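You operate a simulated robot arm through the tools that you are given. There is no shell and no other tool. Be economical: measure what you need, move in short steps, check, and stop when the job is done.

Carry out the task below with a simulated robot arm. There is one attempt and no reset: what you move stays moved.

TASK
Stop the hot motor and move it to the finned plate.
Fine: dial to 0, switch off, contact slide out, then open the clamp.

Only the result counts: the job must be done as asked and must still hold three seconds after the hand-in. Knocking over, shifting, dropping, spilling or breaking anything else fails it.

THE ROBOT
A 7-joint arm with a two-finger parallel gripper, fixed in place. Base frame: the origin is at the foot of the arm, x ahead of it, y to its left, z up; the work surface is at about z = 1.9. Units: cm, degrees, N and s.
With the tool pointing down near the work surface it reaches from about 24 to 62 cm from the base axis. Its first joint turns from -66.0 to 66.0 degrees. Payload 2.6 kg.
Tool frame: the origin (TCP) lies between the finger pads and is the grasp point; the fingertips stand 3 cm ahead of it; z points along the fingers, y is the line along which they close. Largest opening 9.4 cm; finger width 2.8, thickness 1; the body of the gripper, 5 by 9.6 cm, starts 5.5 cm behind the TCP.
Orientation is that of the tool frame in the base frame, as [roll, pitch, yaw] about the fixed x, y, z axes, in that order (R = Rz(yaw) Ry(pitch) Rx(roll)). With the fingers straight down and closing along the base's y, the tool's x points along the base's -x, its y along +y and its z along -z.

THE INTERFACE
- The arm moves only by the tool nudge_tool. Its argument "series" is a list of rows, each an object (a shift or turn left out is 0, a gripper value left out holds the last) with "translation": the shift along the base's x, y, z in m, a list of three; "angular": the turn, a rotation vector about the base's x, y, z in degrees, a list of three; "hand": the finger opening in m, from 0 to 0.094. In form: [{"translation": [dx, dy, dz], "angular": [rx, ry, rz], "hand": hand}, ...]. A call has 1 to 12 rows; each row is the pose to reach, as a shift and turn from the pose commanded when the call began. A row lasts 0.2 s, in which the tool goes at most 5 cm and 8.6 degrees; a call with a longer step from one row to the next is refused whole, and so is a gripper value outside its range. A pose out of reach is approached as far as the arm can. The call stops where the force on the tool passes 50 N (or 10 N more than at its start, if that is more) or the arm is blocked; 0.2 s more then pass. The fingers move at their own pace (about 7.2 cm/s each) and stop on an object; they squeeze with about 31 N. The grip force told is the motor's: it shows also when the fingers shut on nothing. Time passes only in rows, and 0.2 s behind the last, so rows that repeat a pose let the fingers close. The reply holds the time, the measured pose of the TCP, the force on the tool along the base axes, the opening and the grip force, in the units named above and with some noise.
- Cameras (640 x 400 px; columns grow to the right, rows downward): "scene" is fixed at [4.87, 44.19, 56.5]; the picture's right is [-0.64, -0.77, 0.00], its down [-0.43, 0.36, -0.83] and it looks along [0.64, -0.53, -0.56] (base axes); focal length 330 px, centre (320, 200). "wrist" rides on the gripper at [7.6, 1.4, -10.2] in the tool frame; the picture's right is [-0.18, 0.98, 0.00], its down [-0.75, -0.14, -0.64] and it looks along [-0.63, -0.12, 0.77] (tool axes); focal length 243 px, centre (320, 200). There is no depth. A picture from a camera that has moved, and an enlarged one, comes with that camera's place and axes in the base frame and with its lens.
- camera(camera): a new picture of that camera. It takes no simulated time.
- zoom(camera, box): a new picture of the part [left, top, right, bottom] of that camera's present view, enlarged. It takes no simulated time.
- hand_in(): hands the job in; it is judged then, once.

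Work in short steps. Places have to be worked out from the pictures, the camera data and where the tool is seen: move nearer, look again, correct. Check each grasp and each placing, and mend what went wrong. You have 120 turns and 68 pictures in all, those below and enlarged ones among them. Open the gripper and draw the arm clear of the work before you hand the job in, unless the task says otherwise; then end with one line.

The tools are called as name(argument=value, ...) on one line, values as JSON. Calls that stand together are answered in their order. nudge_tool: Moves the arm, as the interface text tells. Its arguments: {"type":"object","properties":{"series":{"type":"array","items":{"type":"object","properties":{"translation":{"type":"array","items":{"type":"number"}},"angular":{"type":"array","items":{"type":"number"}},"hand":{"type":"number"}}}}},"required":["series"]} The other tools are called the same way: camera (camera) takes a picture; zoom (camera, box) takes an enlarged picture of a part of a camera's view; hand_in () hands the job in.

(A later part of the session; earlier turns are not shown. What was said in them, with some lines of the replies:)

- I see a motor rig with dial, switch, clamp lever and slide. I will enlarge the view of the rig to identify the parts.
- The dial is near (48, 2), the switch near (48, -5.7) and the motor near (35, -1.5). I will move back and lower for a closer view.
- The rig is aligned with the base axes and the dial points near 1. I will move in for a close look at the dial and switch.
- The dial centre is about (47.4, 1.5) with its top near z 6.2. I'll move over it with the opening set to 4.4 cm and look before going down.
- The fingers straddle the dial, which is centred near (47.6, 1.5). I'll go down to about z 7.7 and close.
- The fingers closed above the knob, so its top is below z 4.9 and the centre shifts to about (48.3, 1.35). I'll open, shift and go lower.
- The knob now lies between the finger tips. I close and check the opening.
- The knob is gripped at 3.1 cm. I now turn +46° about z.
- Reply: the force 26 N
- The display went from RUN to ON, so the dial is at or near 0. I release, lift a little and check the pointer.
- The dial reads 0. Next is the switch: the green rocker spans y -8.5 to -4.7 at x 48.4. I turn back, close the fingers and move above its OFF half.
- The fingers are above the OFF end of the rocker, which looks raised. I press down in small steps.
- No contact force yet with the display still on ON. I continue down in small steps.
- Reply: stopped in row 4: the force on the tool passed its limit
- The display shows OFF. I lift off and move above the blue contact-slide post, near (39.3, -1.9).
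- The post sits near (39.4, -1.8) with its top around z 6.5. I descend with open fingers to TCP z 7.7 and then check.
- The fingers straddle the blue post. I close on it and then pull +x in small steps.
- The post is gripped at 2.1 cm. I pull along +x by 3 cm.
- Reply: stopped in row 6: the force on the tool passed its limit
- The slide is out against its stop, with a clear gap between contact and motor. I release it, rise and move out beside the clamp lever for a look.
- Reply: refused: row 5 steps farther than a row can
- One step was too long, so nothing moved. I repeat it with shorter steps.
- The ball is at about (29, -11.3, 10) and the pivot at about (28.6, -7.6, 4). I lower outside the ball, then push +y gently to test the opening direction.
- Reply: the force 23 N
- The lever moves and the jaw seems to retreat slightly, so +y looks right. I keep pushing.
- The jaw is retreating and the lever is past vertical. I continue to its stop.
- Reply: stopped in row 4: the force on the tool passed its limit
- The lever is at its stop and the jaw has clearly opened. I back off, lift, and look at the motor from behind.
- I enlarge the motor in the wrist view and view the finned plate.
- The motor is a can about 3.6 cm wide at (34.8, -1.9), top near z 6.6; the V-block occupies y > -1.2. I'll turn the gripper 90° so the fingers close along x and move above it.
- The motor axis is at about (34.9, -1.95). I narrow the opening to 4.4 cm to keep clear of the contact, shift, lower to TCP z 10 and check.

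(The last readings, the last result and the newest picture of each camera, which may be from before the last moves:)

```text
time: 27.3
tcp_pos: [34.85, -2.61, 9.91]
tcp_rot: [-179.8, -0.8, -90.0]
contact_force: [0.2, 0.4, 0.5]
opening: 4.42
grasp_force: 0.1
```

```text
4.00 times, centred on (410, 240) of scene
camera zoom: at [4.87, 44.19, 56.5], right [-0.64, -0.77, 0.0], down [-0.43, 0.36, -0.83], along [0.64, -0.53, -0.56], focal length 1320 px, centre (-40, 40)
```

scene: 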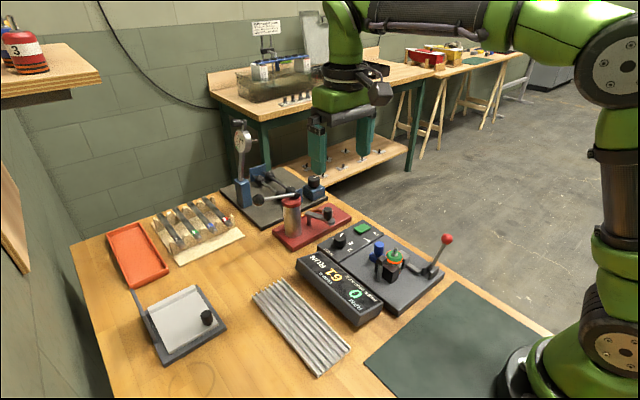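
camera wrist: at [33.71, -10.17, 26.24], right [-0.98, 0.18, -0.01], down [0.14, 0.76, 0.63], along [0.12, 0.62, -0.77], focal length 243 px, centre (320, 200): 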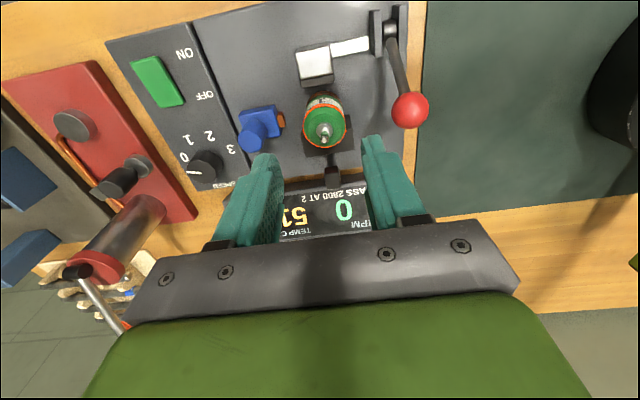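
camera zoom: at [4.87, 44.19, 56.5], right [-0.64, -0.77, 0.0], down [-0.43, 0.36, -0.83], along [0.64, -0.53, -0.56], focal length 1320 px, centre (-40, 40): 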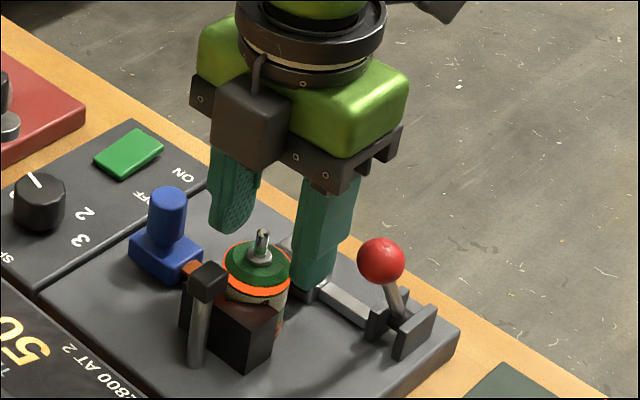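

The motor is centred between the fingers. I descend to TCP z about 8.1 and close.

nudge_tool(series=[{"translation": [0.0005, -0.001, -0.009], "hand": 0.044}, {"translation": [0.0005, -0.001, -0.018], "hand": 0.044}, {"translation": [0.0005, -0.001, -0.019], "hand": 0.044}])

zoom(camera="scene", box=[360, 210, 450, 290])

```text
time: 28.1
tcp_pos: [35.1, -2.62, 8.08]
tcp_rot: [-179.6, -0.7, -90.0]
contact_force: [-0.2, -0.6, 0.2]
opening: 4.4
grasp_force: 0.0
```

```text
5.00 times, centred on (405, 250) of scene
camera zoom: at [4.87, 44.19, 56.5], right [-0.64, -0.77, 0.0], down [-0.43, 0.36, -0.83], along [0.64, -0.53, -0.56], focal length 1650 px, centre (-105, -50)
```

zoom: 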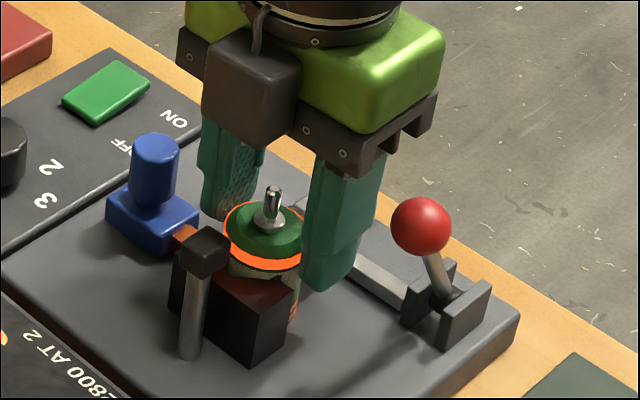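

The finger tips stand below the orange ring with no contact. I close on the motor.

nudge_tool(series=[{"hand": 0.025}, {"hand": 0.025}, {"hand": 0.025}])

```text
time: 28.9
tcp_pos: [35.01, -2.66, 8.11]
tcp_rot: [-179.8, -0.7, -90.0]
contact_force: [-0.9, 0.5, 0.9]
opening: 3.5
grasp_force: 31.1
```

Gripped at 3.5 cm. I lift straight up and check.

nudge_tool(series=[{"translation": [0, 0, 0.01]}, {"translation": [0, 0, 0.025]}, {"translation": [0, 0, 0.045]}, {"translation": [0, 0, 0.07]}])

camera(camera="wrist")

zoom(camera="scene", box=[240, 180, 480, 380])

```text
time: 29.9
tcp_pos: [34.87, -2.62, 15.16]
tcp_rot: [-179.7, -0.7, -89.9]
contact_force: [-0.8, -0.9, -2.4]
opening: 3.5
grasp_force: 31.3
```

```text
22 pictures are left
camera wrist: at [33.4, -10.04, 25.33], right [-0.98, 0.18, -0.01], down [0.14, 0.76, 0.63], along [0.12, 0.62, -0.77], focal length 243 px, centre (320, 200)
```

wrist: 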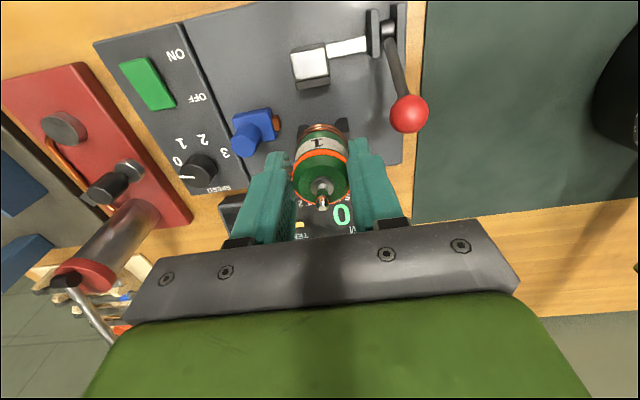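

```text
2.00 times, centred on (360, 280) of scene
camera zoom: at [4.87, 44.19, 56.5], right [-0.64, -0.77, 0.0], down [-0.43, 0.36, -0.83], along [0.64, -0.53, -0.56], focal length 660 px, centre (240, 40)
```

zoom: 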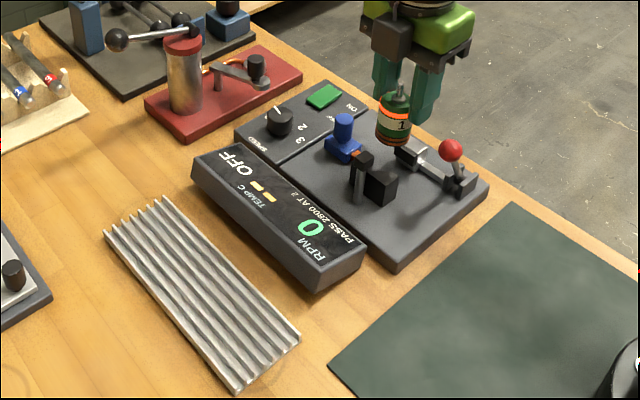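

The motor is out of the clamp and held firmly. I move toward the finned plate, staying high, and look again to locate it.

nudge_tool(series=[{"translation": [0, 0.02, 0.015]}, {"translation": [0, 0.05, 0.025]}, {"translation": [0, 0.09, 0.025]}, {"translation": [0, 0.125, 0.025]}])

camera(camera="wrist")

camera(camera="scene")

```text
time: 30.9
tcp_pos: [34.95, 10.0, 17.51]
tcp_rot: [-179.8, -0.7, -90.1]
contact_force: [0.9, -0.3, -1.8]
opening: 3.46
grasp_force: 31.2
```

```text
20 pictures are left
camera wrist: at [33.36, 2.58, 27.85], right [-0.98, 0.18, -0.01], down [0.14, 0.76, 0.63], along [0.12, 0.62, -0.77], focal length 243 px, centre (320, 200)
```

wrist: 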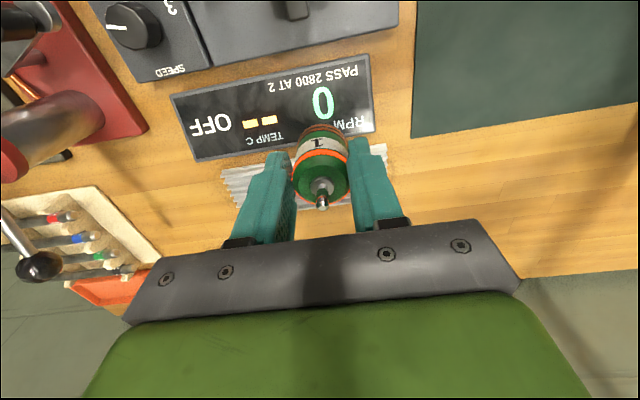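

```text
19 pictures are left
```

scene: 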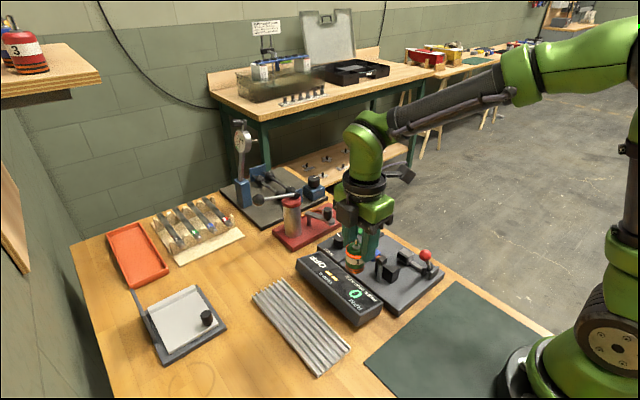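

Comparing both cameras, the finned plate spans about x 28–49, y 17.3–25.4, with its height uncertain. I'll move above its middle, partly lower, and look.

nudge_tool(series=[{"translation": [0.01, 0.04, 0]}, {"translation": [0.02, 0.08, 0]}, {"translation": [0.025, 0.108, 0]}, {"translation": [0.025, 0.108, -0.035]}, {"translation": [0.025, 0.108, -0.06]}])

camera(camera="wrist")

zoom(camera="scene", box=[230, 230, 390, 390])

```text
time: 32.1
tcp_pos: [37.43, 20.89, 11.63]
tcp_rot: [-179.7, -0.7, -90.0]
contact_force: [-1.3, -0.4, -1.7]
opening: 3.46
grasp_force: 31.2
```

```text
18 pictures are left
camera wrist: at [35.95, 13.41, 21.82], right [-0.98, 0.18, -0.01], down [0.14, 0.76, 0.63], along [0.12, 0.62, -0.77], focal length 243 px, centre (320, 200)
```

wrist: 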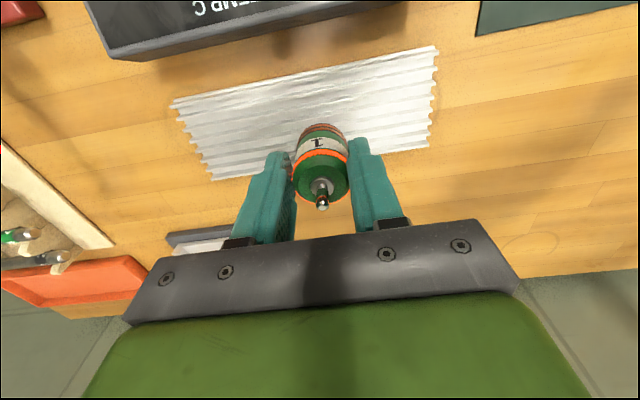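

```text
2.50 times, centred on (310, 310) of scene
camera zoom: at [4.87, 44.19, 56.49], right [-0.64, -0.77, 0.0], down [-0.43, 0.36, -0.83], along [0.64, -0.53, -0.56], focal length 825 px, centre (345, -75)
```

zoom: 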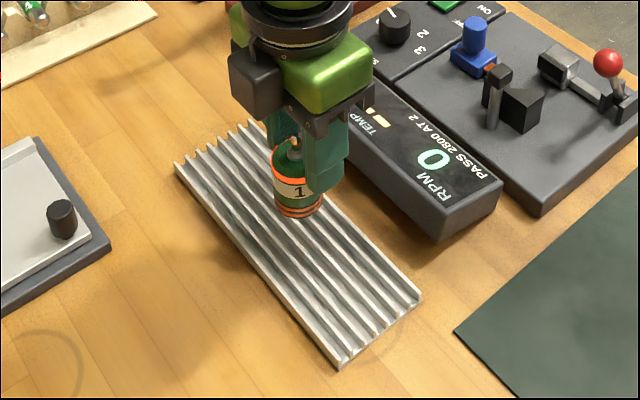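

The plate spans y 17.2–25 and x 28.5–49; the motor hangs over it at about (37.4, 21.6). I lower in small steps to feel for contact.

nudge_tool(series=[{"translation": [0, -0.002, -0.015]}, {"translation": [0, -0.003, -0.028]}, {"translation": [0, -0.003, -0.036]}, {"translation": [0, -0.003, -0.04]}])

zoom(camera="scene", box=[270, 250, 350, 330])

```text
time: 33.1
tcp_pos: [37.53, 20.23, 7.65]
tcp_rot: [-179.7, -0.6, -90.0]
contact_force: [-0.3, -0.1, -1.6]
opening: 3.49
grasp_force: 30.9
```

```text
5.00 times, centred on (310, 290) of scene
camera zoom: at [4.87, 44.19, 56.49], right [-0.64, -0.77, 0.0], down [-0.43, 0.36, -0.83], along [0.64, -0.53, -0.56], focal length 1650 px, centre (370, -250)
```

zoom: 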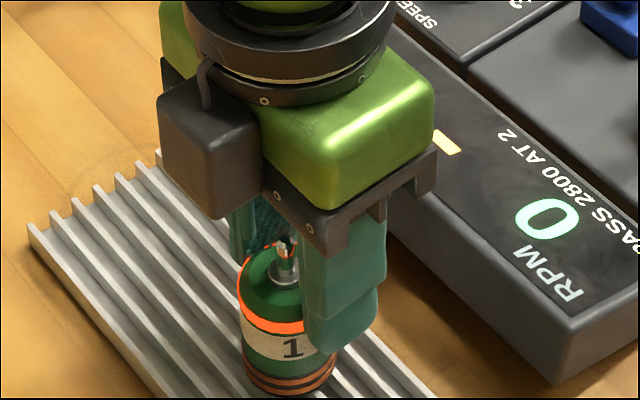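

Not in contact yet (force unchanged at -1.6 N). I continue in 2 mm steps.

nudge_tool(series=[{"translation": [0, 0.002, -0.002]}, {"translation": [0, 0.003, -0.004]}, {"translation": [0, 0.003, -0.006]}])

```text
time: 33.9
tcp_pos: [37.48, 20.64, 7.27]
tcp_rot: [-179.6, -0.7, -90.2]
contact_force: [-8.3, -7.1, 31.9]
opening: 3.52
grasp_force: 31.0
```

The motor has touched down on the fins (32 N). I relieve the load slightly and check the stance before opening.

nudge_tool(series=[{"translation": [0, 0, 0.002]}, {"translation": [0, 0, 0.002]}])

zoom(camera="scene", box=[260, 260, 350, 350])

zoom(camera="wrist", box=[170, 0, 470, 225])

```text
time: 34.5
tcp_pos: [37.73, 20.86, 7.28]
tcp_rot: [-179.6, -0.7, -90.0]
contact_force: [4.0, 1.3, 10.3]
opening: 3.5
grasp_force: 30.9
```

```text
4.44 times, centred on (305, 305) of scene
camera zoom: at [4.86, 44.19, 56.5], right [-0.64, -0.77, 0.0], down [-0.43, 0.36, -0.83], along [0.64, -0.53, -0.56], focal length 1467 px, centre (387, -267)
```

zoom: 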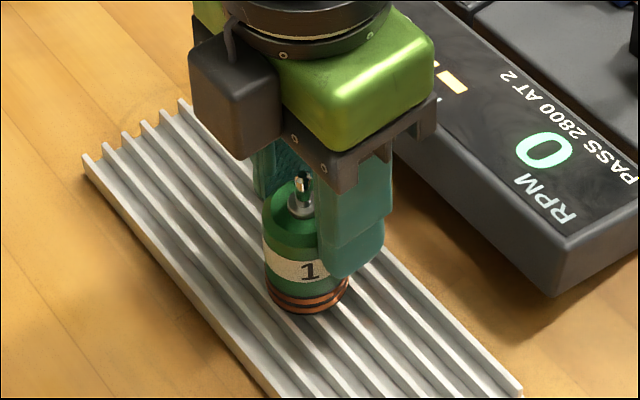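

```text
1.78 times, centred on (320, 112) of wrist
camera zoom: at [36.11, 13.28, 17.43], right [-0.98, 0.18, -0.01], down [0.14, 0.76, 0.63], along [0.12, 0.62, -0.77], focal length 431 px, centre (320, 356)
```

zoom: 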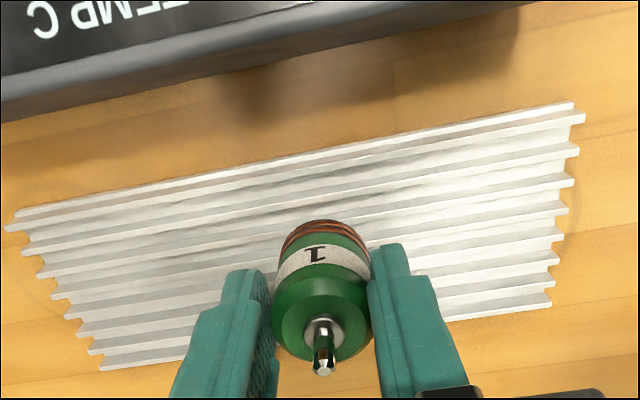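

The motor stands upright across the middle fins, and the orange hot ring has vanished. I open the fingers, wait, and rise straight up.

nudge_tool(series=[{"hand": 0.038}, {"hand": 0.042}, {"hand": 0.05}, {"hand": 0.05}, {"translation": [0, 0, 0.02], "hand": 0.05}, {"translation": [0, 0, 0.05], "hand": 0.05}, {"translation": [0, 0, 0.09], "hand": 0.05}])

camera(camera="wrist")

zoom(camera="scene", box=[240, 200, 480, 380])

```text
time: 36.1
tcp_pos: [37.31, 20.56, 16.43]
tcp_rot: [-179.7, -0.7, -90.0]
contact_force: [0.2, 0.8, -0.3]
opening: 4.98
grasp_force: 0.0
```

```text
13 pictures are left
camera wrist: at [35.91, 13.11, 26.49], right [-0.98, 0.18, -0.01], down [0.14, 0.76, 0.63], along [0.12, 0.62, -0.77], focal length 243 px, centre (320, 200)
```

wrist: 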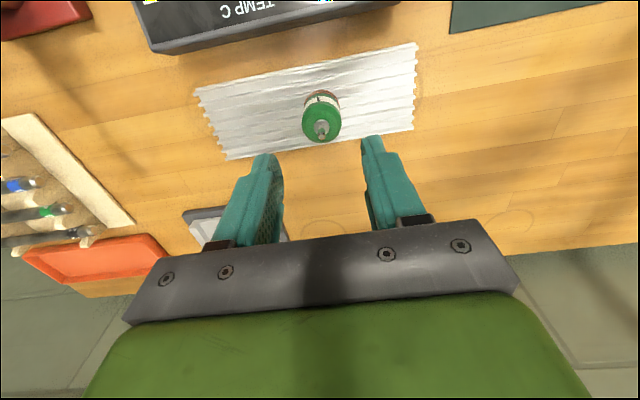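

```text
2.22 times, centred on (360, 290) of scene
camera zoom: at [4.87, 44.19, 56.5], right [-0.64, -0.77, 0.0], down [-0.43, 0.36, -0.83], along [0.64, -0.53, -0.56], focal length 733 px, centre (231, 0)
```

zoom: 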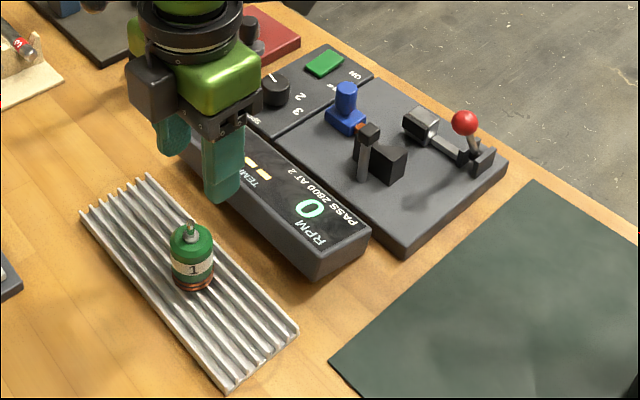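

The motor stands upright in the middle of the finned plate. I draw the arm up and back, clear of the work, and check the panel once more.

nudge_tool(series=[{"translation": [0, 0, 0.04]}, {"translation": [0, 0, 0.08]}, {"translation": [-0.02, -0.03, 0.11]}, {"translation": [-0.04, -0.06, 0.13]}, {"translation": [-0.06, -0.09, 0.15]}, {"translation": [-0.06, -0.09, 0.15]}])

camera(camera="scene")

zoom(camera="scene", box=[250, 200, 450, 380])

```text
time: 37.5
tcp_pos: [31.49, 11.65, 31.4]
tcp_rot: [-179.7, -0.7, -90.0]
contact_force: [-0.8, 0.3, 0.3]
opening: 4.99
grasp_force: 0.1
```

```text
11 pictures are left
```

scene: 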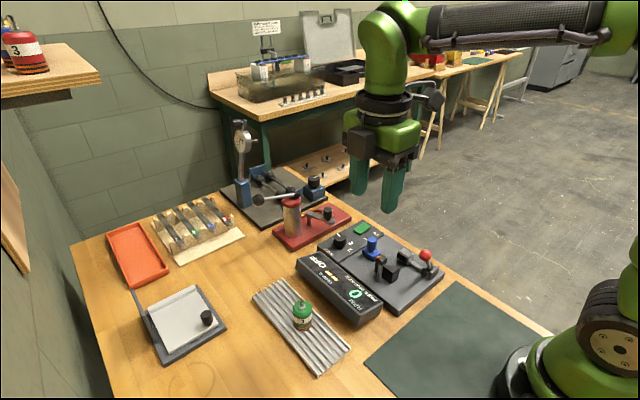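

```text
2.22 times, centred on (350, 290) of scene
camera zoom: at [4.87, 44.19, 56.5], right [-0.64, -0.77, 0.0], down [-0.43, 0.36, -0.83], along [0.64, -0.53, -0.56], focal length 733 px, centre (253, 0)
```

zoom: 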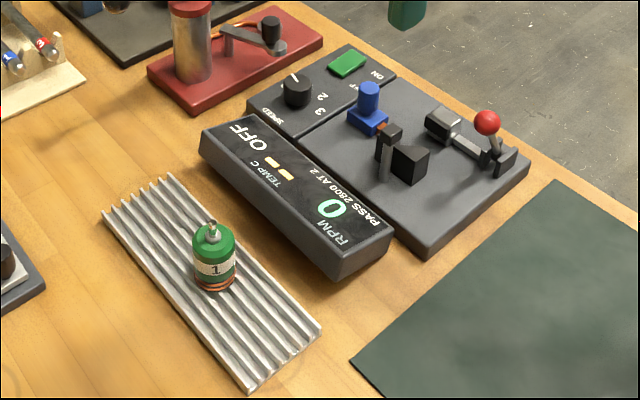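

The dial is at 0, the display reads OFF, the slide is out, the clamp is open, the motor stands on the finned plate and the arm is clear. I hand in.

hand_in()

```text
The job is handed in.
```

The motor is stopped and stands upright on the finned plate: dial at 0, switch off, contact slide out and clamp open, done in that order. The job is handed in.
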